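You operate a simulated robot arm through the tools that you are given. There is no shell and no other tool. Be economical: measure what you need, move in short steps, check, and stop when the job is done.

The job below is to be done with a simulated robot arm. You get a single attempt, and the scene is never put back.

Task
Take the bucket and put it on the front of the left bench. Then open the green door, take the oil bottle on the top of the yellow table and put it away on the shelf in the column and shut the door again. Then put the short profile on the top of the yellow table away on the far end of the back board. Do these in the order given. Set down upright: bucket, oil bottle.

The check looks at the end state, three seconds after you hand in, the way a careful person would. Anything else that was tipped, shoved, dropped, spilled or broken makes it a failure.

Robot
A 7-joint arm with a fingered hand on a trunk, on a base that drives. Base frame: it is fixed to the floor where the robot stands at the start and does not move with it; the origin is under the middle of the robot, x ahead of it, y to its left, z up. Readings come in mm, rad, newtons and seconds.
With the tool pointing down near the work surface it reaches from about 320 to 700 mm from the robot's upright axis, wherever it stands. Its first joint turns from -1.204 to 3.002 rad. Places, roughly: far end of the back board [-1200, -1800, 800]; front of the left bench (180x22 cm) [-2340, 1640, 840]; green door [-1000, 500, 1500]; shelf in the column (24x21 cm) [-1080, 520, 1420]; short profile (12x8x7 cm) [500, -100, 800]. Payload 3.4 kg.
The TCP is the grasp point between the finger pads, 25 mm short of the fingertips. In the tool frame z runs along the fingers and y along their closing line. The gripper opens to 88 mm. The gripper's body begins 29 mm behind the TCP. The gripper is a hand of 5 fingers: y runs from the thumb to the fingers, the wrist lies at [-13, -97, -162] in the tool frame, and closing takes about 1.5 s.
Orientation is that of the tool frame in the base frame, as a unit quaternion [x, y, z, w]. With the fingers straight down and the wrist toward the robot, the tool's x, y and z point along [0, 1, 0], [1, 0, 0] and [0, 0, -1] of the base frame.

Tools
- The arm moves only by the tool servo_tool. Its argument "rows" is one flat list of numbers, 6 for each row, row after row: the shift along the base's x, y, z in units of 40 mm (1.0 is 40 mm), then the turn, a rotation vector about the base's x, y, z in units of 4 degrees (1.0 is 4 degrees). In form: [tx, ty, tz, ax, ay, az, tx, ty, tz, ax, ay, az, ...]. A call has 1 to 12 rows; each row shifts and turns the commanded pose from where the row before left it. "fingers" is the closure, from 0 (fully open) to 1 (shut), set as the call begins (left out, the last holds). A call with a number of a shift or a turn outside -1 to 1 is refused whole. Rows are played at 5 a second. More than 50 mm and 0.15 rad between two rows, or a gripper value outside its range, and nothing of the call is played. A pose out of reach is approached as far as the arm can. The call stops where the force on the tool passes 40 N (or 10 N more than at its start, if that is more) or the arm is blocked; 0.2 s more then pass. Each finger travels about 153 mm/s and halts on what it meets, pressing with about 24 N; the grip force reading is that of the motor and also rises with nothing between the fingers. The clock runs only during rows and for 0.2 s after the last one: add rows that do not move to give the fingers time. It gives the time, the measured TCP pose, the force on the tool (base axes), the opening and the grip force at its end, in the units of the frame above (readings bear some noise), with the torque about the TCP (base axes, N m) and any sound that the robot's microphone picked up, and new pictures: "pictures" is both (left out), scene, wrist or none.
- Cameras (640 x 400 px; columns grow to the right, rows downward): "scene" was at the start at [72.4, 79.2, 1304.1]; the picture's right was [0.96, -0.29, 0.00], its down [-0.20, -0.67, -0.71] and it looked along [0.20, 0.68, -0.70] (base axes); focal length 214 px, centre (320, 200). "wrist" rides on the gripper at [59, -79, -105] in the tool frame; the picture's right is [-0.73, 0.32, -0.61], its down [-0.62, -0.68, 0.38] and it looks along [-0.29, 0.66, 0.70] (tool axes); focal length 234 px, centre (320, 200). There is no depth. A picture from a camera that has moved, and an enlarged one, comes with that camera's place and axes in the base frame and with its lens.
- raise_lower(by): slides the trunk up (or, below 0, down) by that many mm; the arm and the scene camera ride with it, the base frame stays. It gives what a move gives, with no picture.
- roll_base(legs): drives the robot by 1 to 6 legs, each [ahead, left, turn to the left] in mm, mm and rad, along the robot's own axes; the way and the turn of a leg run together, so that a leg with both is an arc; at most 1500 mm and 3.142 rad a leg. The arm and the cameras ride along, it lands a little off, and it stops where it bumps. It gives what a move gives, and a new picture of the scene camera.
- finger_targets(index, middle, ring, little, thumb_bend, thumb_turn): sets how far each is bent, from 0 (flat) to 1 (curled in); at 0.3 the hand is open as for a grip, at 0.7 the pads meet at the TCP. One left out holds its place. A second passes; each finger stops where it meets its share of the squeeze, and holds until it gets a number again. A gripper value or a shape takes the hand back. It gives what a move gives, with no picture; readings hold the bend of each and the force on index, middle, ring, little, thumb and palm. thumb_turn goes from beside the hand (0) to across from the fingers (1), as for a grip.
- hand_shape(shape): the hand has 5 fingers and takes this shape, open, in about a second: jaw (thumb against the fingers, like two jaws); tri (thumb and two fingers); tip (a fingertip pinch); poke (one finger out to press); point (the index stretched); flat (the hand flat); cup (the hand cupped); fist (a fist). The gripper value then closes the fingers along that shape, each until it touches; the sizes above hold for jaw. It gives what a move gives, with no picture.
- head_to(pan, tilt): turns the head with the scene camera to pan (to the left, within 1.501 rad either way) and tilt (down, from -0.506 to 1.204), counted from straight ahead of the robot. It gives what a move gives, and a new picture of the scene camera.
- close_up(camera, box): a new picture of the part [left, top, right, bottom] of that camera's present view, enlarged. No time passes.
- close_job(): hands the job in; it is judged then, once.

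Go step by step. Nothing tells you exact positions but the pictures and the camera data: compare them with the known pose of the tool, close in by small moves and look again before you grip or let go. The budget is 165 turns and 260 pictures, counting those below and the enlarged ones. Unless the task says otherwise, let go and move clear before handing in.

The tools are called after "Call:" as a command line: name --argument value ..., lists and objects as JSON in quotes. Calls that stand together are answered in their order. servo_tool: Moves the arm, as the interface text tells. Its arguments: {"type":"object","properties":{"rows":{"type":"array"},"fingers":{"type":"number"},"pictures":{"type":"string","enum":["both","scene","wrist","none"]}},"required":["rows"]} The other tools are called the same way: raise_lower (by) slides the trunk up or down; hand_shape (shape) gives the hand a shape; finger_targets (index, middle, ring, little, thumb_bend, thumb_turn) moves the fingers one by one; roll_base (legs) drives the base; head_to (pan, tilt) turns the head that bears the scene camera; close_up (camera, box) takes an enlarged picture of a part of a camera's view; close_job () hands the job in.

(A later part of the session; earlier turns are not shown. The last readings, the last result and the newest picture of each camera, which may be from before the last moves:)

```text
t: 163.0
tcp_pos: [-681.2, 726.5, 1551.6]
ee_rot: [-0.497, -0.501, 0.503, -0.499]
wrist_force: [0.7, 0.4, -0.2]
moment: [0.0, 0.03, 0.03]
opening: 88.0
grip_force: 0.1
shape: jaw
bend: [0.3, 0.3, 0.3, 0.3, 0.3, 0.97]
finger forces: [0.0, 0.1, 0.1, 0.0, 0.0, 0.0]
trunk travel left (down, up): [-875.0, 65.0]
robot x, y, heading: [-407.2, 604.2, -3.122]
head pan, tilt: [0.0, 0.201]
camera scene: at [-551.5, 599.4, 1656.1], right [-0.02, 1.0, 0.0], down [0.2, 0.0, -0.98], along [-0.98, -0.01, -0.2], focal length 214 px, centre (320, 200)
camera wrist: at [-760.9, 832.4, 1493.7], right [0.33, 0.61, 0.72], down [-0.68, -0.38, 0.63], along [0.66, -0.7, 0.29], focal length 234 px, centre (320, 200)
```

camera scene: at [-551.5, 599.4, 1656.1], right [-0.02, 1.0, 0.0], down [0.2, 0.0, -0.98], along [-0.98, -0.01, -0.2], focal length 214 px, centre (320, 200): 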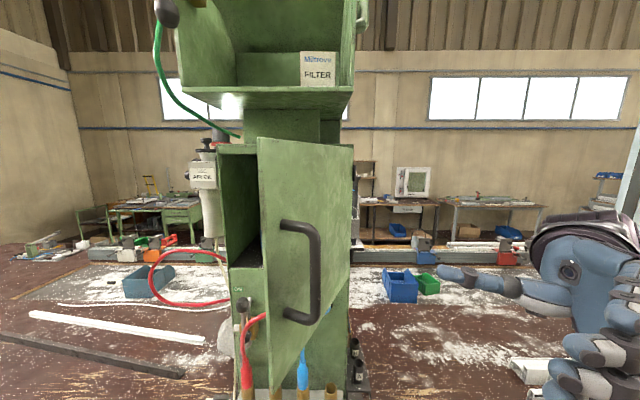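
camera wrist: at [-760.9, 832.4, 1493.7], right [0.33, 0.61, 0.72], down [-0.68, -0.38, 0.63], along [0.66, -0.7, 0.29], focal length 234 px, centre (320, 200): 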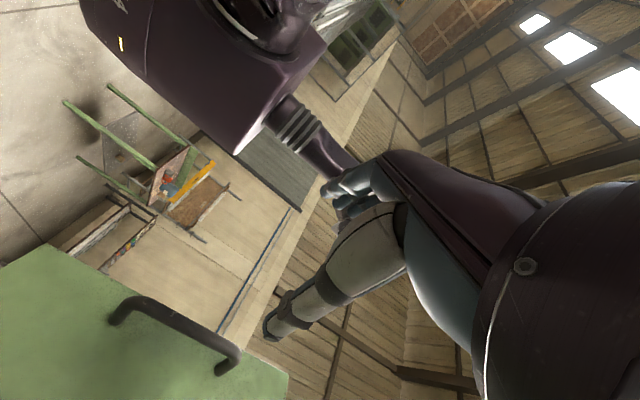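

The handle is released and the door stands about 60° open. I'll back off, point the hand forward again and then push the door wider from the inside.

Call:
roll_base --legs '[[-250, 0, 0]]'

Call:
servo_tool --rows '[-0.2, -0.26, 0, 0, 0, -1, -0.2, -0.26, 0, 0, 0, -1, -0.2, -0.26, 0, 0, 0, -1, -0.2, -0.26, 0, 0, 0, -1, -0.2, -0.26, 0, 0, 0, -1, -0.2, -0.26, 0, 0, 0, -1, -0.2, -0.26, 0, 0, 0, -1, -0.2, -0.26, 0, 0, 0, -1, -0.2, -0.26, 0, 0, 0, -1, -0.2, -0.26, 0, 0, 0, -1, -0.2, -0.26, 0, 0, 0, -1, -0.2, -0.26, 0, 0, 0, -1]' --pictures "none"

Call:
servo_tool --rows '[-0.2, -0.26, 0, 0, 0, -1, -0.2, -0.26, 0, 0, 0, -1, -0.2, -0.26, 0, 0, 0, -1, -0.2, -0.26, 0, 0, 0, -1, -0.2, -0.26, 0, 0, 0, -1, -0.2, -0.26, 0, 0, 0, -1, -0.2, -0.26, 0, 0, 0, -1, -0.2, -0.26, 0, 0, 0, -1, -0.2, -0.26, 0, 0, 0, -1, -0.2, -0.26, 0, 0, 0, -1]'

```text
t: 164.8
tcp_pos: [-429.6, 733.8, 1551.8]
ee_rot: [-0.5, -0.497, 0.506, -0.497]
wrist_force: [0.5, 0.7, -0.6]
moment: [0.02, 0.0, 0.0]
opening: 88.0
grip_force: 0.1
shape: jaw
bend: [0.3, 0.3, 0.3, 0.3, 0.3, 0.97]
finger forces: [0.0, 0.1, 0.1, 0.0, 0.0, 0.0]
trunk travel left (down, up): [-875.0, 65.0]
robot x, y, heading: [-157.9, 603.7, -3.136]
head pan, tilt: [0.0, 0.201]
camera scene: at [-301.9, 606.1, 1655.8], right [-0.01, 1.0, 0.0], down [0.2, 0.0, -0.98], along [-0.98, -0.01, -0.2], focal length 214 px, centre (320, 200)
```

scene: 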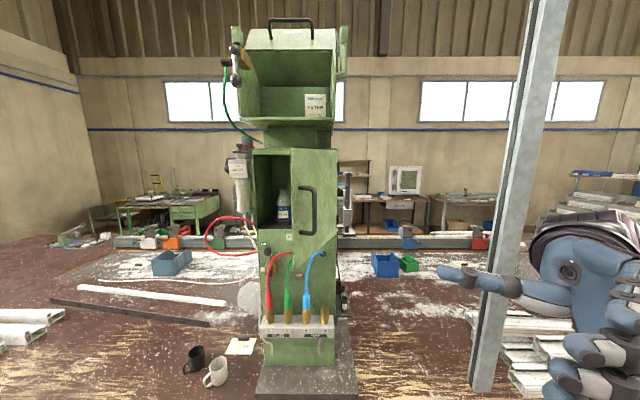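

```text
t: 167.4
tcp_pos: [-523.8, 609.0, 1550.9]
ee_rot: [-0.66, -0.251, 0.664, -0.247]
wrist_force: [0.9, -0.9, -1.0]
moment: [0.01, -0.01, -0.01]
opening: 87.9
grip_force: 0.0
shape: jaw
bend: [0.3, 0.3, 0.3, 0.3, 0.3, 0.97]
finger forces: [0.1, 0.0, 0.0, 0.0, 0.0, 0.0]
trunk travel left (down, up): [-875.0, 65.0]
robot x, y, heading: [-161.5, 606.4, -3.133]
head pan, tilt: [0.0, 0.201]
```

```text
t: 169.6
tcp_pos: [-605.4, 503.5, 1552.0]
ee_rot: [-0.705, -0.009, 0.709, -0.006]
wrist_force: [0.0, -0.5, 0.5]
moment: [-0.01, 0.02, -0.02]
opening: 88.2
grip_force: 0.1
shape: jaw
bend: [0.3, 0.3, 0.3, 0.3, 0.3, 0.97]
finger forces: [0.0, 0.1, 0.1, 0.1, 0.1, 0.0]
trunk travel left (down, up): [-875.0, 65.0]
robot x, y, heading: [-159.1, 605.0, -3.139]
head pan, tilt: [0.0, 0.201]
camera scene: at [-300.5, 604.7, 1655.9], right [-0.01, 1.0, 0.0], down [0.2, 0.0, -0.98], along [-0.98, -0.01, -0.2], focal length 214 px, centre (320, 200)
camera wrist: at [-503.0, 586.1, 1493.4], right [0.62, -0.31, 0.72], down [-0.39, 0.67, 0.63], along [-0.68, -0.67, 0.29], focal length 234 px, centre (320, 200)
```

scene: 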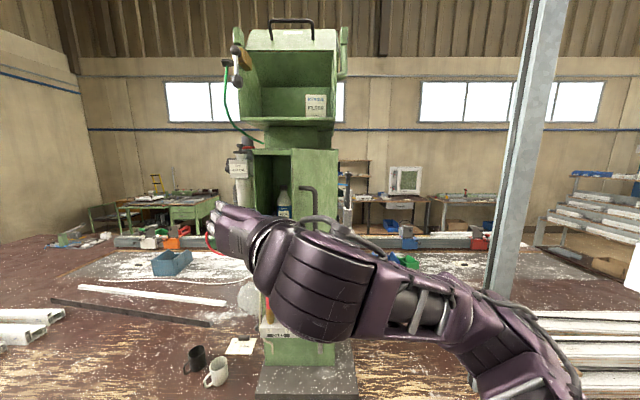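
wrist: 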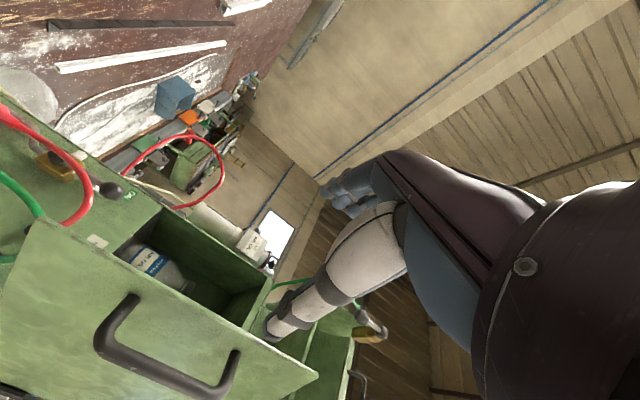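

I'll close the fingers, yaw the hand to point ahead-right and set up to push the door's inner face.

Call:
servo_tool --rows '[0, -0.15, 0, 0, 0, -1, 0, -0.15, 0, 0, 0, -1, 0, -0.15, 0, 0, 0, -1, 0, -0.15, 0, 0, 0, -1, 0, -0.15, 0, 0, 0, -1, 0, -0.15, 0, 0, 0, -1, 0, -0.15, 0, 0, 0, -1, 0, -0.15, 0, 0, 0, -1, 0, -0.15, 0, 0, 0, -1, 0, -0.15, 0, 0, 0, -1]' --fingers 1

```text
t: 171.8
tcp_pos: [-604.1, 442.6, 1551.0]
ee_rot: [-0.667, 0.232, 0.668, 0.237]
wrist_force: [-0.6, 0.0, -0.3]
moment: [-0.01, -0.03, -0.04]
opening: 0.0
grip_force: 23.9
shape: jaw
bend: [0.7, 0.7, 0.7, 0.7, 0.37, 1.0]
finger forces: [0.0, 0.0, 0.0, 0.0, 0.0, 0.1]
trunk travel left (down, up): [-875.0, 65.0]
robot x, y, heading: [-156.2, 607.2, -3.137]
head pan, tilt: [0.0, 0.201]
camera scene: at [-299.8, 604.1, 1656.0], right [-0.01, 1.0, 0.0], down [0.2, 0.0, -0.98], along [-0.98, -0.01, -0.2], focal length 214 px, centre (320, 200)
camera wrist: at [-473.7, 440.2, 1492.8], right [0.27, -0.64, 0.72], down [0.13, 0.77, 0.63], along [-0.95, -0.08, 0.29], focal length 234 px, centre (320, 200)
```

scene: 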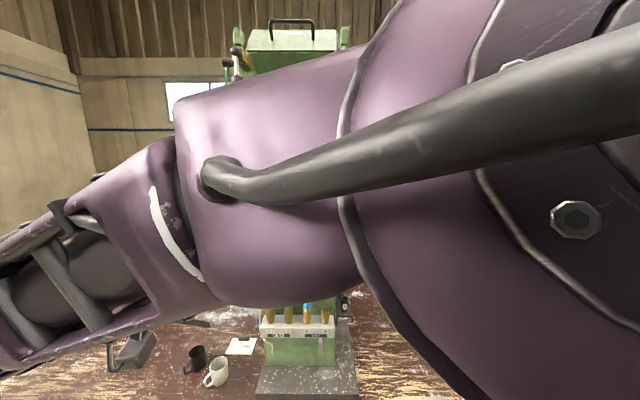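
wrist: 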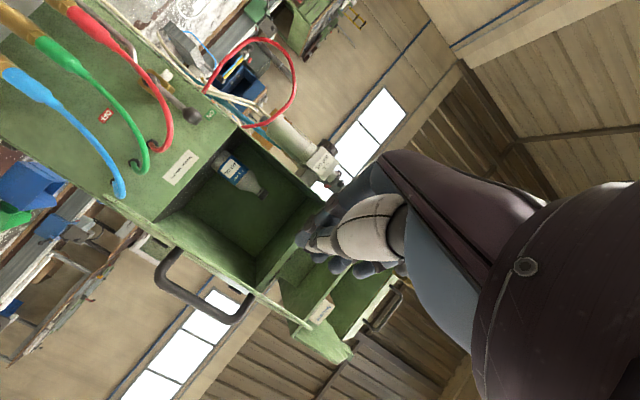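

Call:
roll_base --legs '[[200, 0, 0]]'

Call:
servo_tool --rows '[0, 0, 0, 0, 0, 0]' --pictures "wrist"

```text
t: 173.4
tcp_pos: [-798.1, 439.3, 1552.2]
ee_rot: [-0.667, 0.23, 0.67, 0.233]
wrist_force: [0.9, -0.7, -0.3]
moment: [0.02, -0.01, 0.01]
opening: 0.1
grip_force: 23.3
shape: jaw
bend: [0.7, 0.7, 0.7, 0.7, 0.37, 1.0]
finger forces: [0.0, 0.0, 0.0, 0.0, 0.0, 0.0]
trunk travel left (down, up): [-875.0, 65.0]
robot x, y, heading: [-356.7, 604.5, -3.132]
head pan, tilt: [0.0, 0.201]
camera scene: at [-494.4, 602.8, 1656.2], right [-0.01, 1.0, 0.0], down [0.2, 0.0, -0.98], along [-0.98, -0.01, -0.2], focal length 214 px, centre (320, 200)
```

scene: 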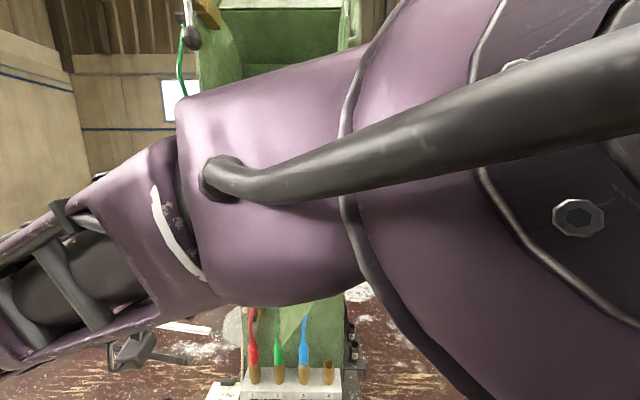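

```text
t: 173.8
tcp_pos: [-799.4, 440.1, 1552.0]
ee_rot: [-0.667, 0.229, 0.669, 0.233]
wrist_force: [0.0, 0.7, 0.0]
moment: [0.0, 0.0, 0.0]
opening: 0.0
grip_force: 23.6
shape: jaw
bend: [0.7, 0.7, 0.7, 0.7, 0.37, 1.0]
finger forces: [0.0, 0.0, 0.1, 0.0, 0.0, 0.0]
trunk travel left (down, up): [-875.0, 65.0]
robot x, y, heading: [-349.5, 603.5, -3.127]
head pan, tilt: [0.0, 0.201]
camera wrist: at [-668.4, 437.3, 1493.3], right [0.28, -0.63, 0.72], down [0.12, 0.77, 0.63], along [-0.95, -0.09, 0.29], focal length 234 px, centre (320, 200)
```

wrist: 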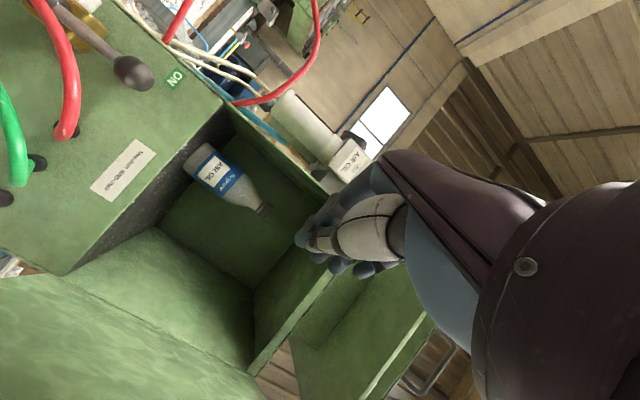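

Now I'll push toward +y against the inner face.

Call:
servo_tool --rows '[0, 0.8, 0, 0, 0, 0, 0, 0.8, 0, 0, 0, 0, 0, 0.8, 0, 0, 0, 0, 0, 0.8, 0, 0, 0, 0, 0, 0.8, 0, 0, 0, 0, 0, 0.8, 0, 0, 0, 0, 0, 0, 0, 0, 0, 0]'

```text
t: 175.4
tcp_pos: [-801.0, 632.7, 1551.0]
ee_rot: [-0.667, 0.228, 0.67, 0.234]
wrist_force: [-0.4, -0.2, 0.3]
moment: [0.05, -0.01, -0.05]
opening: 0.2
grip_force: 24.0
shape: jaw
bend: [0.7, 0.7, 0.7, 0.7, 0.37, 1.0]
finger forces: [0.0, 0.0, 0.0, 0.0, 0.0, 0.0]
trunk travel left (down, up): [-875.0, 65.0]
robot x, y, heading: [-351.9, 601.5, -3.125]
head pan, tilt: [0.0, 0.201]
camera scene: at [-496.1, 601.2, 1656.1], right [-0.01, 1.0, 0.0], down [0.2, 0.0, -0.98], along [-0.98, -0.01, -0.2], focal length 214 px, centre (320, 200)
camera wrist: at [-670.7, 631.2, 1492.9], right [0.28, -0.64, 0.72], down [0.12, 0.77, 0.63], along [-0.95, -0.09, 0.29], focal length 234 px, centre (320, 200)
```

scene: 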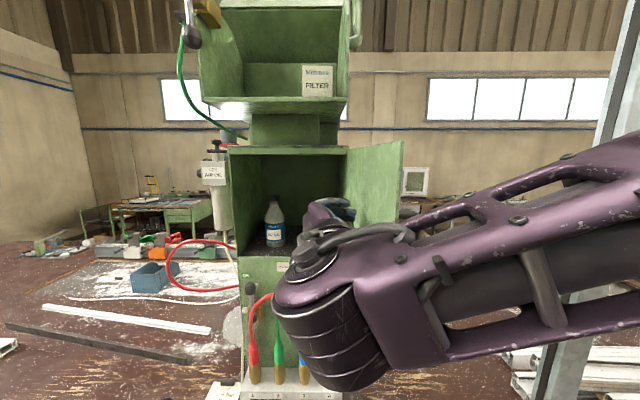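
wrist: 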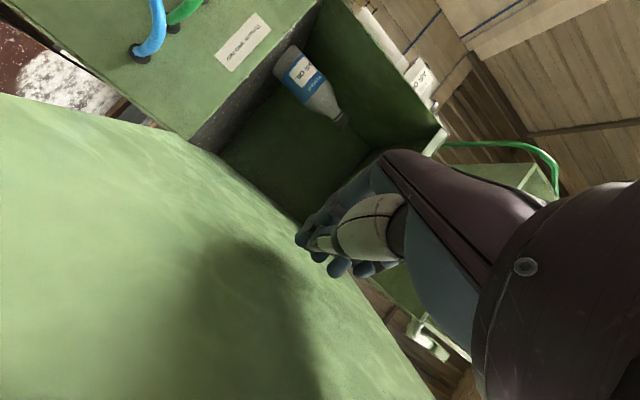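

Call:
servo_tool --rows '[0, 0.8, 0, 0, 0, 0, 0, 0.8, 0, 0, 0, 0, 0, 0.8, 0, 0, 0, 0, 0, 0.8, 0, 0, 0, 0, 0, 0, 0, 0, 0, 0]' --pictures "scene"

```text
t: 176.3
tcp_pos: [-793.5, 709.3, 1551.3]
ee_rot: [-0.669, 0.205, 0.678, 0.226]
wrist_force: [11.7, -43.6, -5.8]
moment: [0.23, -0.05, 1.0]
opening: 0.0
grip_force: 24.2
shape: jaw
bend: [0.7, 0.7, 0.7, 0.7, 0.41, 1.0]
finger forces: [0.0, 44.4, 1.5, 0.1, 0.0, 0.0]
trunk travel left (down, up): [-875.0, 65.0]
robot x, y, heading: [-351.6, 604.2, -3.122]
head pan, tilt: [0.0, 0.201]
stopped in row 4: the force on the tool passed its limit at 51 N (the readings are from after the stop); the commanded pose is now the measured one
camera scene: at [-490.7, 583.8, 1656.4], right [-0.02, 1.0, 0.01], down [0.2, 0.01, -0.98], along [-0.98, -0.02, -0.2], focal length 214 px, centre (320, 200)
```

scene: 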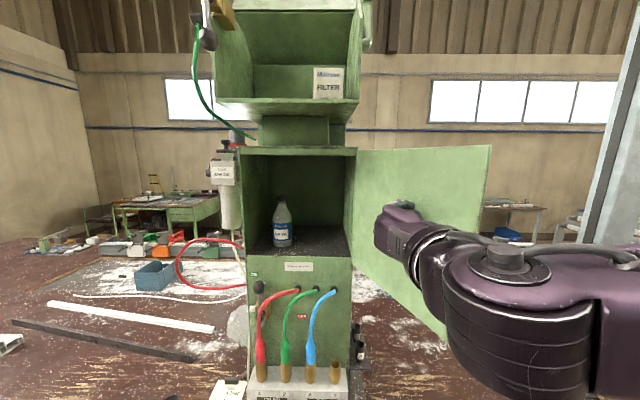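

The door is at its stop, fully open. I'll back off and return toward the yellow table.

Call:
servo_tool --rows '[0, -0.7, 0, 0, 0, 0, 0, -0.8, 0, 0, 0, 0, 0, -0.8, 0, 0, 0, 0, 0, -0.8, 0, 0, 0, 0]' --pictures "none"

Call:
roll_base --legs '[[-200, 0, 0], [0, 0, 1.5], [550, 0, 0], [0, 0, 1.63]]'

Call:
head_to --pan 0 --tilt 0.8

```text
t: 177.3
tcp_pos: [-800.4, 609.2, 1547.9]
ee_rot: [-0.67, 0.219, 0.671, 0.229]
wrist_force: [0.0, -0.1, -0.2]
moment: [0.0, -0.02, 0.0]
opening: 0.2
grip_force: 24.1
shape: jaw
bend: [0.7, 0.7, 0.7, 0.7, 0.41, 1.0]
finger forces: [0.0, 0.0, 0.1, 0.0, 0.1, 0.0]
trunk travel left (down, up): [-875.0, 65.0]
robot x, y, heading: [-353.0, 600.4, -3.124]
head pan, tilt: [0.0, 0.201]
```

```text
t: 189.3
tcp_pos: [284.5, 33.0, 1548.3]
ee_rot: [0.231, 0.666, -0.238, 0.668]
wrist_force: [0.4, -0.4, 0.6]
moment: [-0.02, 0.03, -0.01]
opening: 0.0
grip_force: 24.4
shape: jaw
bend: [0.7, 0.7, 0.7, 0.7, 0.41, 1.0]
finger forces: [0.0, 0.0, 0.0, 0.1, 0.1, 0.0]
trunk travel left (down, up): [-875.0, 65.0]
robot x, y, heading: [-162.3, 54.3, -0.017]
head pan, tilt: [0.0, 0.201]
camera scene: at [-19.8, 52.7, 1656.0], right [-0.02, -1.0, 0.0], down [-0.2, 0.0, -0.98], along [0.98, -0.02, -0.2], focal length 214 px, centre (320, 200)
```

scene: 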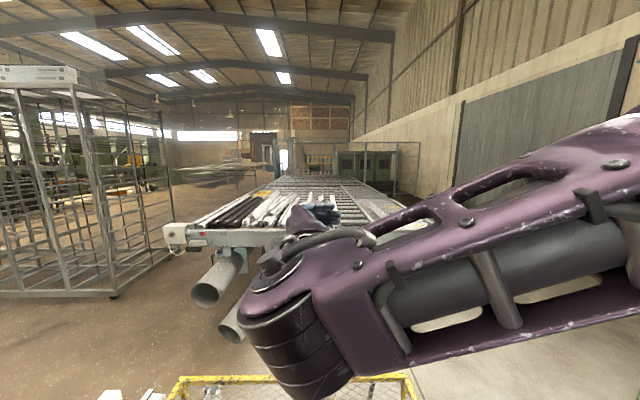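

```text
t: 190.3
tcp_pos: [284.7, 32.0, 1547.0]
ee_rot: [0.23, 0.667, -0.239, 0.667]
wrist_force: [0.1, 0.9, 0.3]
moment: [-0.02, 0.01, -0.01]
opening: 0.2
grip_force: 24.2
shape: jaw
bend: [0.7, 0.7, 0.7, 0.7, 0.41, 1.0]
finger forces: [0.1, 0.1, 0.0, 0.0, 0.0, 0.0]
trunk travel left (down, up): [-875.0, 65.0]
robot x, y, heading: [-162.7, 58.8, -0.014]
head pan, tilt: [0.0, 0.799]
camera scene: at [-32.2, 53.0, 1602.4], right [-0.02, -1.0, 0.0], down [-0.72, 0.01, -0.7], along [0.7, -0.01, -0.72], focal length 214 px, centre (320, 200)
```

scene: 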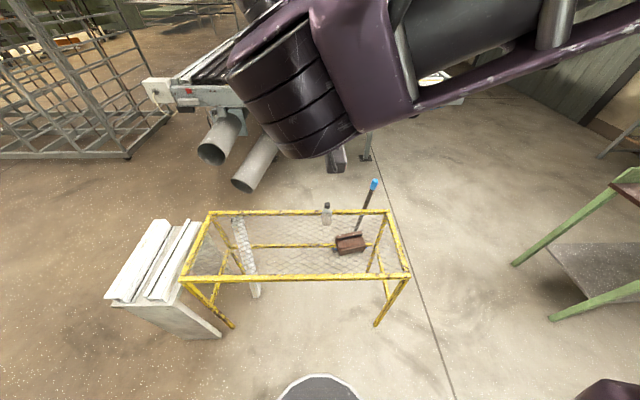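

I'll lower the trunk, straighten the hand's yaw, pitch it 30° down for a side grip of the bottle, and open it.

Call:
raise_lower --by -300

Call:
servo_tool --rows '[0, 0, 0, 0, 0, 1, 0, 0, 0, 0, 0, 1, 0, 0, 0, 0, 0, 1, 0, 0, 0, 0, 0, 1, 0, 0, 0, 0, 0, 1, 0, 0, 0, 0, 0, 1, 0, 0, 0, 0, 0, 1, 0, 0, 0, 0, 0, 1, 0, 0, 0, 0, 0, 1, 0, 0, 0, 0, 0, 0.7]' --fingers 0 --pictures "none"

Call:
servo_tool --rows '[0.3, 0, -0.3, 0, 1, 0, 0.3, 0, -0.3, 0, 1, 0, 0.3, 0, -0.3, 0, 1, 0, 0.3, 0, -0.3, 0, 1, 0, 0.3, 0, -0.3, 0, 1, 0, 0.3, 0, -0.3, 0, 1, 0, 0.2, 0, -0.3, 0, 1, 0, 0, 0, -0.3, 0, 0.5, 0]'

```text
t: 193.3
tcp_pos: [283.4, 33.1, 1249.0]
ee_rot: [0.229, 0.666, -0.239, 0.668]
wrist_force: [0.4, -0.5, 0.1]
moment: [-0.03, 0.04, 0.0]
opening: 0.0
grip_force: 23.7
shape: jaw
bend: [0.7, 0.7, 0.7, 0.7, 0.41, 1.0]
finger forces: [0.0, 0.1, 0.1, 0.0, 0.1, 0.1]
trunk travel left (down, up): [-575.0, 365.0]
robot x, y, heading: [-164.1, 54.3, -0.017]
head pan, tilt: [0.0, 0.799]
```

```text
t: 195.5
tcp_pos: [285.7, 33.1, 1249.5]
ee_rot: [-0.005, 0.705, -0.004, 0.709]
wrist_force: [0.3, 1.2, 0.7]
moment: [-0.02, 0.0, 0.0]
opening: 87.8
grip_force: 0.0
shape: jaw
bend: [0.3, 0.3, 0.3, 0.3, 0.3, 0.98]
finger forces: [0.0, 0.0, 0.0, 0.0, 0.1, 0.0]
trunk travel left (down, up): [-575.0, 365.0]
robot x, y, heading: [-161.7, 52.3, -0.018]
head pan, tilt: [0.0, 0.799]
```

```text
t: 197.3
tcp_pos: [364.9, 35.7, 1151.9]
ee_rot: [-0.006, 0.864, -0.004, 0.503]
wrist_force: [-0.3, -0.7, 0.1]
moment: [0.0, 0.0, 0.05]
opening: 87.5
grip_force: 0.0
shape: jaw
bend: [0.3, 0.3, 0.3, 0.3, 0.3, 0.98]
finger forces: [0.0, 0.0, 0.1, 0.1, 0.0, 0.0]
trunk travel left (down, up): [-575.0, 365.0]
robot x, y, heading: [-159.6, 54.7, -0.02]
head pan, tilt: [0.0, 0.799]
camera scene: at [-32.1, 53.0, 1302.3], right [-0.02, -1.0, 0.0], down [-0.72, 0.01, -0.7], along [0.7, -0.01, -0.72], focal length 214 px, centre (320, 200)
camera wrist: at [243.8, -43.4, 1153.4], right [-0.17, 0.33, 0.93], down [0.65, -0.67, 0.36], along [0.74, 0.66, -0.1], focal length 234 px, centre (320, 200)
```

scene: 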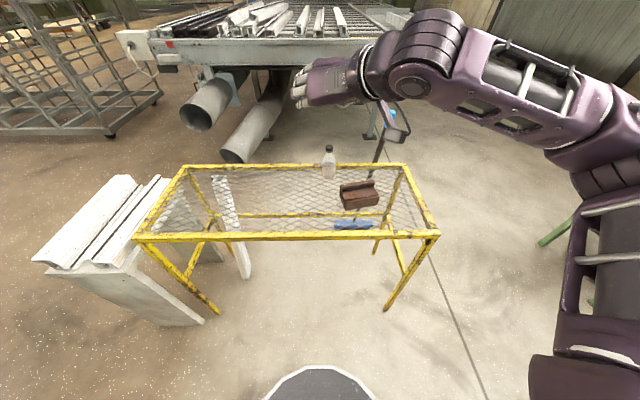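
wrist: 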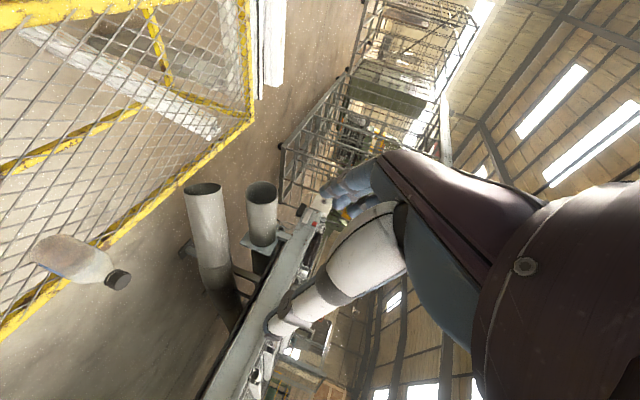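

The bottle is near (648, 11), cap at z≈870. I'll drive 180 mm closer and bring the hand to a pre-grasp, pitched 40°.

Call:
roll_base --legs '[[180, 0, 0.018]]'

Call:
servo_tool --rows '[-0.1, -0.1, -0.9, 0, 0.5, 0, -0.1, -0.1, -0.9, 0, 0.5, 0, -0.1, -0.1, -0.9, 0, 0.5, 0, -0.1, -0.1, -0.9, 0, 0.5, 0, -0.1, -0.1, -0.9, 0, 0.5, 0, 0, 0, -0.9, 0, 0, 0, 0, 0, 0, 0, 0, 0]'

```text
t: 198.8
tcp_pos: [544.6, 43.4, 1151.0]
ee_rot: [-0.013, 0.865, 0.002, 0.502]
wrist_force: [-0.2, -0.4, 0.4]
moment: [0.02, -0.02, -0.01]
opening: 87.7
grip_force: 0.0
shape: jaw
bend: [0.3, 0.3, 0.3, 0.3, 0.3, 0.98]
finger forces: [0.0, 0.0, 0.0, 0.0, 0.0, 0.1]
trunk travel left (down, up): [-575.0, 365.0]
robot x, y, heading: [16.5, 55.2, 0.004]
head pan, tilt: [0.0, 0.799]
camera scene: at [147.6, 54.5, 1302.2], right [0.0, -1.0, 0.0], down [-0.72, 0.0, -0.7], along [0.7, 0.0, -0.72], focal length 214 px, centre (320, 200)
```

scene: 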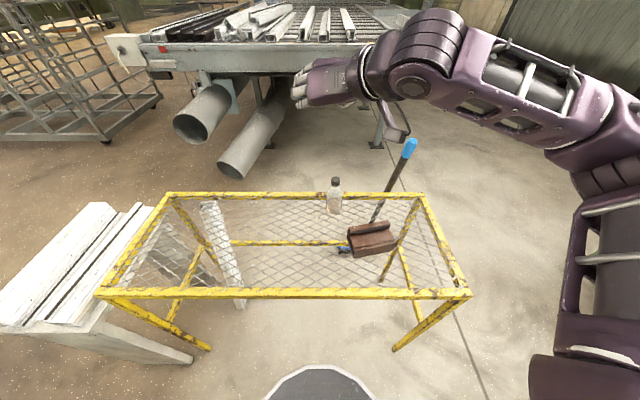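

```text
t: 200.4
tcp_pos: [519.4, 24.6, 936.4]
ee_rot: [-0.013, 0.905, 0.003, 0.426]
wrist_force: [-1.3, 0.5, -0.4]
moment: [0.01, 0.0, 0.03]
opening: 87.6
grip_force: 0.0
shape: jaw
bend: [0.3, 0.3, 0.3, 0.3, 0.3, 0.98]
finger forces: [0.0, 0.1, 0.0, 0.0, 0.0, 0.0]
trunk travel left (down, up): [-575.0, 365.0]
robot x, y, heading: [14.9, 51.8, 0.006]
head pan, tilt: [0.0, 0.799]
camera scene: at [146.6, 54.5, 1302.3], right [0.0, -1.0, 0.0], down [-0.72, 0.0, -0.7], along [0.7, 0.0, -0.72], focal length 214 px, centre (320, 200)
camera wrist: at [403.4, -57.0, 958.3], right [-0.01, 0.33, 0.94], down [0.71, -0.66, 0.24], along [0.7, 0.68, -0.22], focal length 234 px, centre (320, 200)
```

scene: 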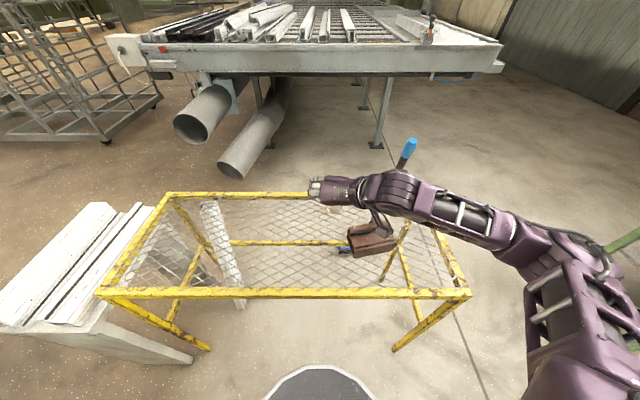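
wrist: 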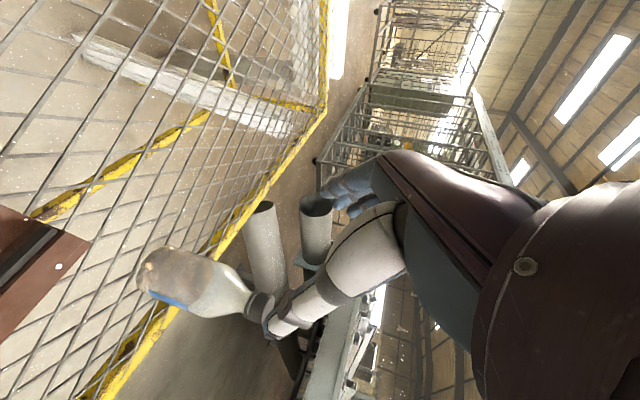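

Call:
close_up --camera "scene" --box '[270, 150, 470, 275]'

Call:
close_up --camera "wrist" --box '[80, 200, 320, 350]'

```text
3.20 times, centred on (370, 212) of scene
camera zoom: at [146.6, 54.5, 1302.3], right [0.0, -1.0, 0.0], down [-0.72, 0.0, -0.7], along [0.7, 0.0, -0.72], focal length 686 px, centre (160, 160)
```

zoom: 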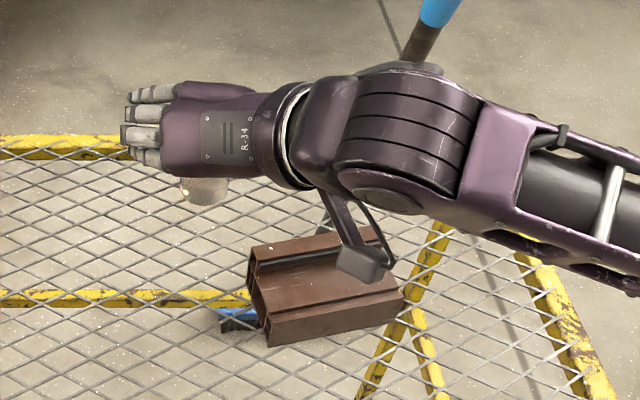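

```text
2.67 times, centred on (200, 275) of wrist
camera zoom: at [403.4, -57.0, 958.3], right [-0.01, 0.33, 0.94], down [0.71, -0.66, 0.24], along [0.7, 0.68, -0.22], focal length 624 px, centre (640, 0)
```

zoom: 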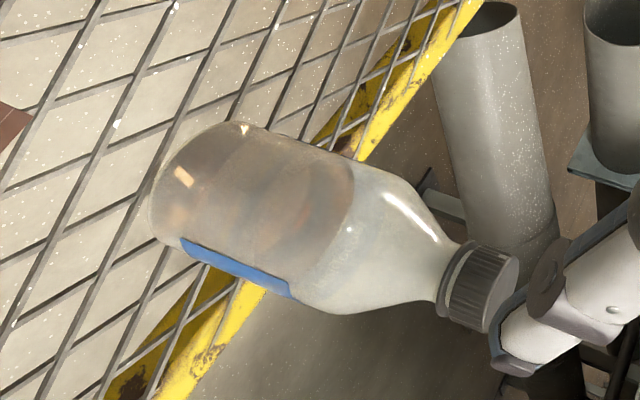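

The wrist camera would foul the profile on a straight approach. I'll yaw the hand 45° so it comes in from the left of the profile.

Call:
servo_tool --rows '[0.14, 0.11, 0, 0, 0, -1, 0.14, 0.11, 0, 0, 0, -1, 0.14, 0.11, 0, 0, 0, -1, 0.14, 0.11, 0, 0, 0, -1, 0.14, 0.11, 0, 0, 0, -1, 0.14, 0.11, 0, 0, 0, -1, 0.14, 0.11, -0.1, 0, 0, -1, 0.14, 0.11, -0.2, 0, 0, -1, 0.14, 0.11, -0.3, 0, 0, -1, 0.14, 0.11, -0.3, 0, 0, -1, 0.14, 0.11, -0.25, 0, 0, -1, 0, 0, 0, 0, 0, 0]'

```text
t: 203.0
tcp_pos: [585.2, 72.0, 889.8]
ee_rot: [0.327, 0.844, -0.156, 0.395]
wrist_force: [-0.1, -0.2, 0.4]
moment: [-0.03, -0.01, -0.02]
opening: 87.4
grip_force: 0.0
shape: jaw
bend: [0.3, 0.3, 0.3, 0.3, 0.3, 0.98]
finger forces: [0.0, 0.0, 0.0, 0.0, 0.1, 0.0]
trunk travel left (down, up): [-575.0, 365.0]
robot x, y, heading: [14.8, 52.3, 0.003]
head pan, tilt: [0.0, 0.799]
camera scene: at [146.7, 54.1, 1302.3], right [0.0, -1.0, 0.0], down [-0.72, 0.0, -0.7], along [0.7, 0.0, -0.72], focal length 214 px, centre (320, 200)
camera wrist: at [443.4, 95.0, 911.8], right [0.22, 0.24, 0.94], down [0.05, -0.97, 0.24], along [0.97, 0.0, -0.22], focal length 234 px, centre (320, 200)
```

scene: 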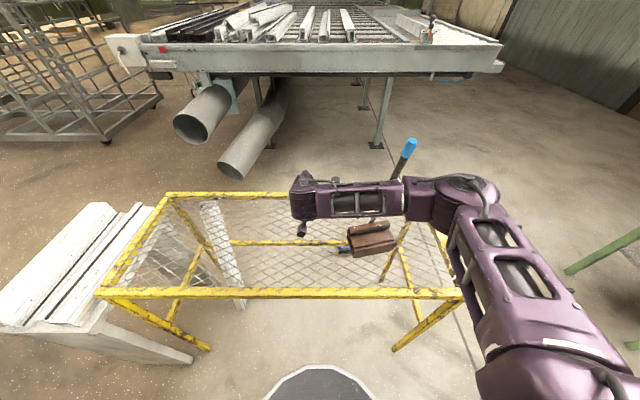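
wrist: 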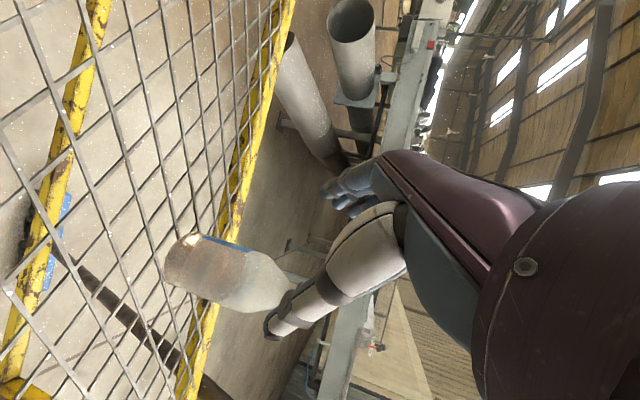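

Call:
servo_tool --rows '[0.285, -0.325, -0.375, 0, 0, 0, 0.285, -0.325, -0.375, 0, 0, 0, 0.285, -0.325, -0.375, 0, 0, 0, 0, 0, 0, 0, 0, 0]'

Call:
close_up --camera "scene" --box '[250, 150, 450, 275]'

```text
t: 204.0
tcp_pos: [617.8, 35.1, 844.4]
ee_rot: [0.326, 0.844, -0.156, 0.395]
wrist_force: [0.1, 0.4, 0.1]
moment: [-0.01, 0.01, 0.01]
opening: 87.8
grip_force: 0.1
shape: jaw
bend: [0.3, 0.3, 0.3, 0.3, 0.3, 0.98]
finger forces: [0.0, 0.0, 0.1, 0.0, 0.0, 0.0]
trunk travel left (down, up): [-575.0, 365.0]
robot x, y, heading: [18.2, 50.5, -0.003]
head pan, tilt: [0.0, 0.799]
camera scene: at [146.5, 54.8, 1302.3], right [0.0, -1.0, 0.0], down [-0.72, 0.0, -0.7], along [0.7, 0.0, -0.72], focal length 214 px, centre (320, 200)
camera wrist: at [475.8, 57.8, 865.6], right [0.22, 0.25, 0.94], down [0.05, -0.97, 0.24], along [0.97, 0.0, -0.23], focal length 234 px, centre (320, 200)
```

scene: 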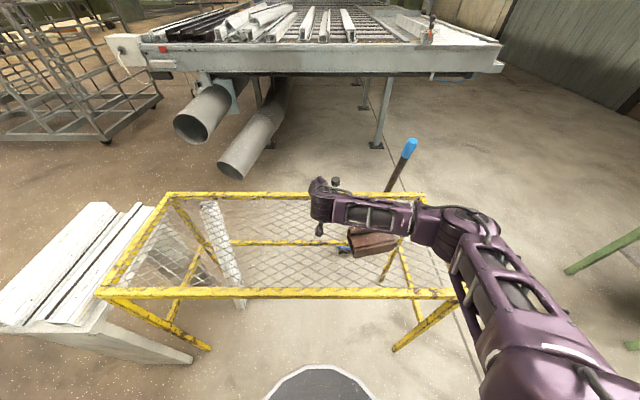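
wrist: 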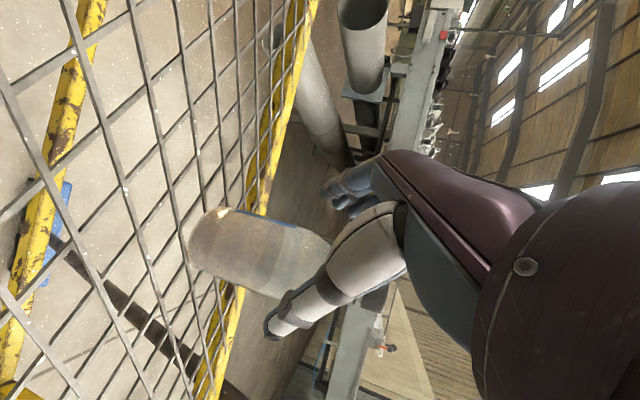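

```text
3.20 times, centred on (350, 212) of scene
camera zoom: at [146.5, 54.8, 1302.3], right [0.0, -1.0, 0.0], down [-0.72, 0.0, -0.7], along [0.7, 0.0, -0.72], focal length 686 px, centre (224, 160)
```

zoom: 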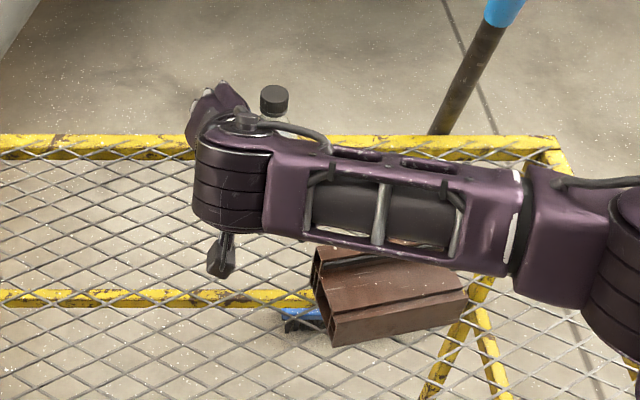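

Call:
servo_tool --rows '[0.28, -0.36, -0.37, 0, 0, 0, 0.28, -0.36, -0.37, 0, 0, 0, 0, 0, 0, 0, 0, 0]'

Call:
close_up --camera "wrist" --box '[180, 160, 420, 310]'

Call:
close_up --camera "scene" --box '[290, 160, 450, 260]'

```text
t: 204.8
tcp_pos: [641.5, 6.2, 816.8]
ee_rot: [0.326, 0.845, -0.156, 0.395]
wrist_force: [-0.6, 0.4, -0.3]
moment: [-0.01, 0.02, 0.0]
opening: 88.0
grip_force: 0.1
shape: jaw
bend: [0.3, 0.3, 0.3, 0.3, 0.3, 0.98]
finger forces: [0.1, 0.0, 0.0, 0.0, 0.0, 0.3]
trunk travel left (down, up): [-575.0, 365.0]
robot x, y, heading: [17.2, 49.1, 0.004]
head pan, tilt: [0.0, 0.799]
camera scene: at [146.6, 54.6, 1302.3], right [0.0, -1.0, 0.0], down [-0.72, 0.0, -0.7], along [0.7, 0.0, -0.72], focal length 214 px, centre (320, 200)
camera wrist: at [499.5, 27.8, 838.6], right [0.22, 0.25, 0.94], down [0.05, -0.97, 0.24], along [0.97, 0.0, -0.22], focal length 234 px, centre (320, 200)
```

scene: 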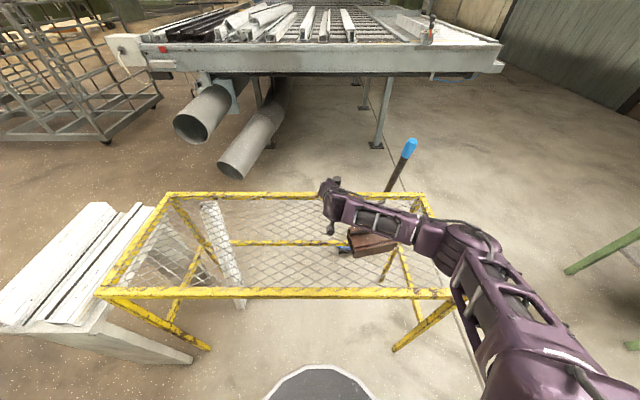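
wrist: 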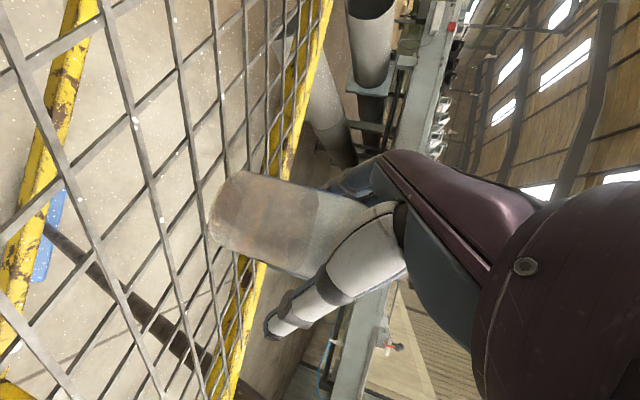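

```text
2.67 times, centred on (300, 235) of wrist
camera zoom: at [499.5, 27.8, 838.6], right [0.22, 0.25, 0.94], down [0.05, -0.97, 0.24], along [0.97, 0.0, -0.22], focal length 624 px, centre (373, 107)
```

zoom: 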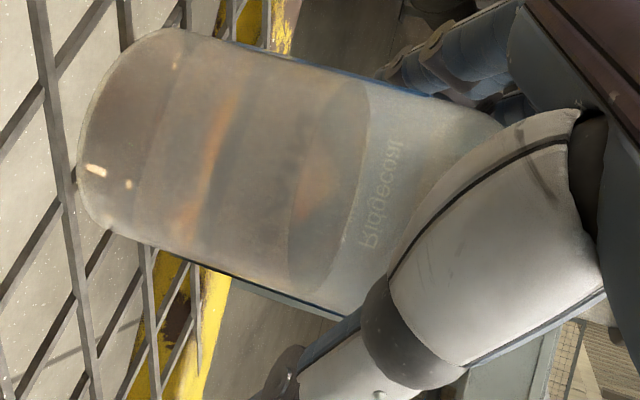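

```text
4.00 times, centred on (370, 210) of scene
camera zoom: at [146.6, 54.6, 1302.3], right [0.0, -1.0, 0.0], down [-0.72, 0.0, -0.7], along [0.7, 0.0, -0.72], focal length 858 px, centre (120, 160)
```

zoom: 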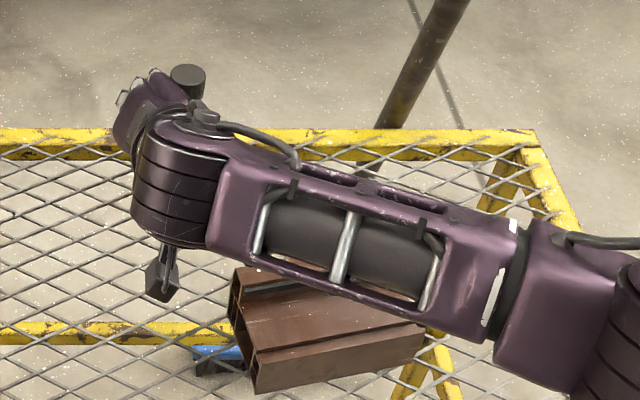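

The bottle is between thumb and fingers. Close.

Call:
servo_tool --rows '[0, 0, 0, 0, 0, 0, 0, 0, 0, 0, 0, 0, 0, 0, 0, 0, 0, 0, 0, 0, 0, 0, 0, 0, 0, 0, 0, 0, 0, 0, 0, 0, 0, 0, 0, 0, 0, 0, 0, 0, 0, 0]' --fingers 1

Call:
close_up --camera "wrist" --box '[180, 160, 420, 310]'

```text
t: 206.4
tcp_pos: [641.4, 5.6, 816.4]
ee_rot: [0.327, 0.844, -0.156, 0.395]
wrist_force: [0.3, 0.0, 0.3]
moment: [-0.04, 0.0, 0.0]
opening: 33.3
grip_force: 23.5
shape: jaw
bend: [0.74, 0.54, 0.55, 0.52, 0.74, 1.0]
finger forces: [12.4, 5.6, 0.0, 0.4, 21.4, 1.2]
trunk travel left (down, up): [-575.0, 365.0]
robot x, y, heading: [16.6, 56.6, 0.002]
head pan, tilt: [0.0, 0.799]
camera scene: at [146.8, 54.4, 1302.3], right [0.0, -1.0, 0.0], down [-0.72, 0.0, -0.7], along [0.7, 0.0, -0.72], focal length 214 px, centre (320, 200)
camera wrist: at [499.5, 27.8, 838.7], right [0.22, 0.24, 0.94], down [0.05, -0.97, 0.24], along [0.97, 0.0, -0.22], focal length 234 px, centre (320, 200)
```

scene: 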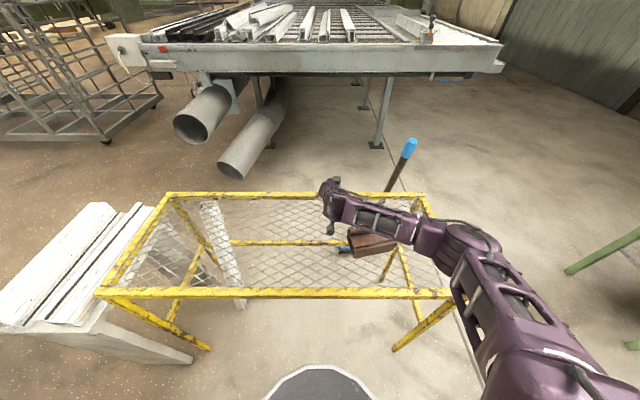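
wrist: 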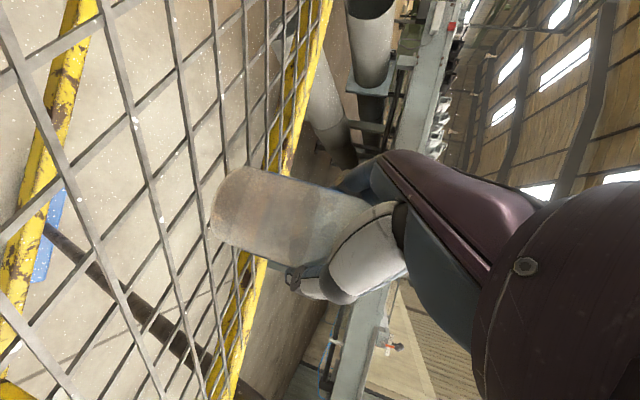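

```text
2.67 times, centred on (300, 235) of wrist
camera zoom: at [499.5, 27.8, 838.7], right [0.22, 0.24, 0.94], down [0.05, -0.97, 0.24], along [0.97, 0.0, -0.22], focal length 624 px, centre (373, 107)
```

zoom: 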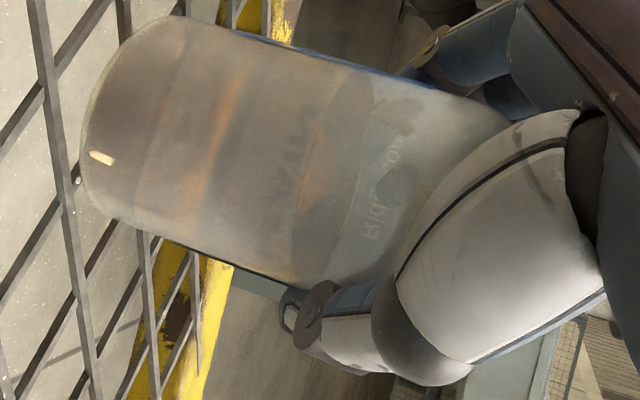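

It is gripped. I'll lift slightly and check.

Call:
servo_tool --rows '[0, 0, 0.3, 0, 0, 0, 0, 0, 0.4, 0, 0, 0, 0, 0, 0.6, 0, 0, 0, 0, 0, 0.6, 0, 0, 0, 0, 0, 0, 0, 0, 0]'

Call:
close_up --camera "scene" --box '[270, 130, 430, 230]'

```text
t: 207.6
tcp_pos: [639.7, 5.1, 892.8]
ee_rot: [0.326, 0.844, -0.156, 0.395]
wrist_force: [-0.1, 0.2, -1.5]
moment: [-0.04, -0.02, -0.05]
opening: 32.8
grip_force: 23.8
shape: jaw
bend: [0.74, 0.54, 0.55, 0.52, 0.74, 1.0]
finger forces: [12.8, 5.6, 0.0, 0.3, 21.2, 0.9]
trunk travel left (down, up): [-575.0, 365.0]
robot x, y, heading: [16.7, 54.8, 0.001]
head pan, tilt: [0.0, 0.799]
camera scene: at [147.1, 54.4, 1302.3], right [0.0, -1.0, 0.0], down [-0.72, 0.0, -0.7], along [0.7, 0.0, -0.72], focal length 214 px, centre (320, 200)
camera wrist: at [499.7, 28.4, 914.5], right [0.22, 0.24, 0.94], down [0.05, -0.97, 0.24], along [0.97, 0.0, -0.23], focal length 234 px, centre (320, 200)
```

scene: 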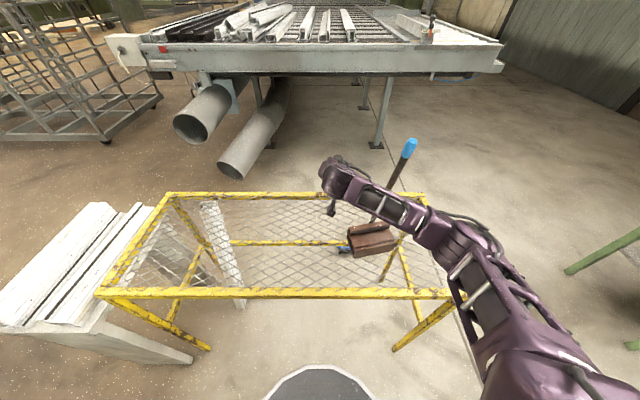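
wrist: 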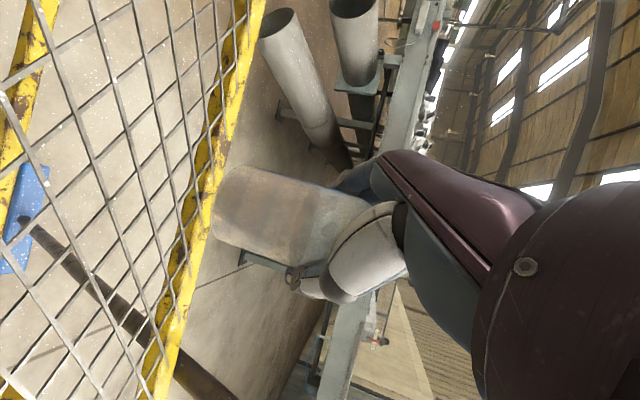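

```text
4.00 times, centred on (350, 180) of scene
camera zoom: at [147.1, 54.4, 1302.3], right [0.0, -1.0, 0.0], down [-0.72, 0.0, -0.7], along [0.7, 0.0, -0.72], focal length 858 px, centre (200, 280)
```

zoom: 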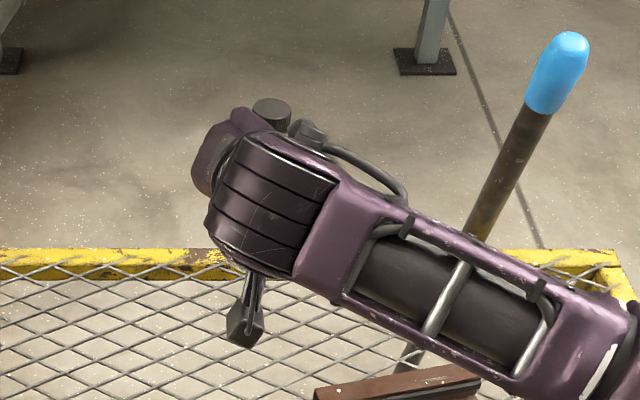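

The bottle is held upright. I'll raise it, straighten the yaw and pull it in.

Call:
servo_tool --rows '[0, 0, 0.8, 0, 0, 0, 0, 0, 0.8, 0, 0, 0, -0.25, 0, 0.5, 0, 0, 1, -0.25, 0, 0.5, 0, 0, 1, -0.25, 0, 0.5, 0, 0, 1, -0.25, 0, 0.4, 0, 0, 1, -0.25, 0, 0.4, 0, 0, 1, -0.25, 0, 0.3, 0, 0, 1, -0.25, 0, 0.2, 0, 0, 1, -0.25, 0, 0.1, 0, 0, 1, -0.25, 0, 0, 0, 0, 1, -0.25, 0, 0, 0, 0, 1]' --pictures "none"

Call:
servo_tool --rows '[-0.2, 0, 0, 0, 0, 1, 0, 0, 0, 0, 0, 0]'

```text
t: 210.2
tcp_pos: [540.9, 4.1, 1073.2]
ee_rot: [0.017, 0.905, -0.011, 0.425]
wrist_force: [0.0, 0.7, -1.5]
moment: [-0.01, 0.0, 0.0]
opening: 32.9
grip_force: 23.7
shape: jaw
bend: [0.74, 0.54, 0.55, 0.52, 0.74, 1.0]
finger forces: [12.9, 5.6, 0.0, 0.4, 21.1, 0.7]
trunk travel left (down, up): [-575.0, 365.0]
robot x, y, heading: [17.4, 55.4, 0.002]
head pan, tilt: [0.0, 0.799]
```

```text
t: 210.8
tcp_pos: [533.9, 4.6, 1071.3]
ee_rot: [-0.015, 0.905, 0.004, 0.425]
wrist_force: [1.4, 0.5, -0.5]
moment: [0.02, 0.01, 0.0]
opening: 32.5
grip_force: 24.0
shape: jaw
bend: [0.74, 0.54, 0.55, 0.52, 0.74, 1.0]
finger forces: [12.8, 5.6, 0.1, 0.4, 21.1, 0.7]
trunk travel left (down, up): [-575.0, 365.0]
robot x, y, heading: [19.8, 51.3, 0.001]
head pan, tilt: [0.0, 0.799]
camera scene: at [147.1, 54.7, 1302.3], right [0.0, -1.0, 0.0], down [-0.72, 0.0, -0.7], along [0.7, 0.0, -0.72], focal length 214 px, centre (320, 200)
camera wrist: at [417.2, -76.5, 1094.5], right [-0.01, 0.33, 0.94], down [0.71, -0.66, 0.24], along [0.7, 0.68, -0.23], focal length 234 px, centre (320, 200)
```

scene: 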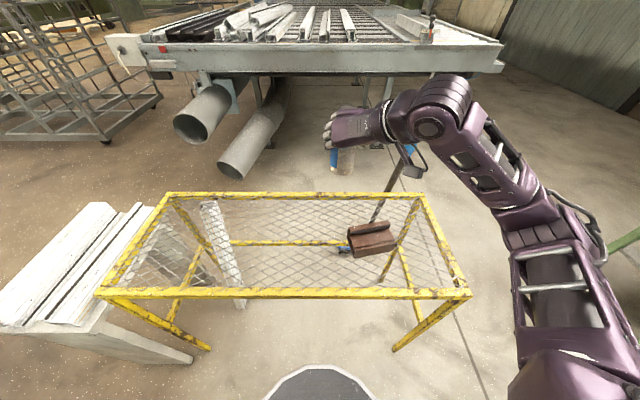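
wrist: 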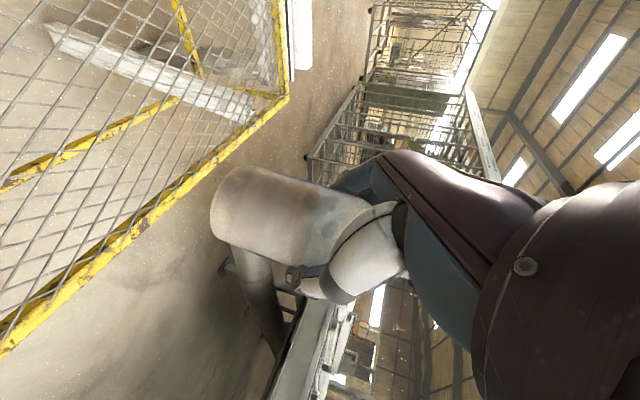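

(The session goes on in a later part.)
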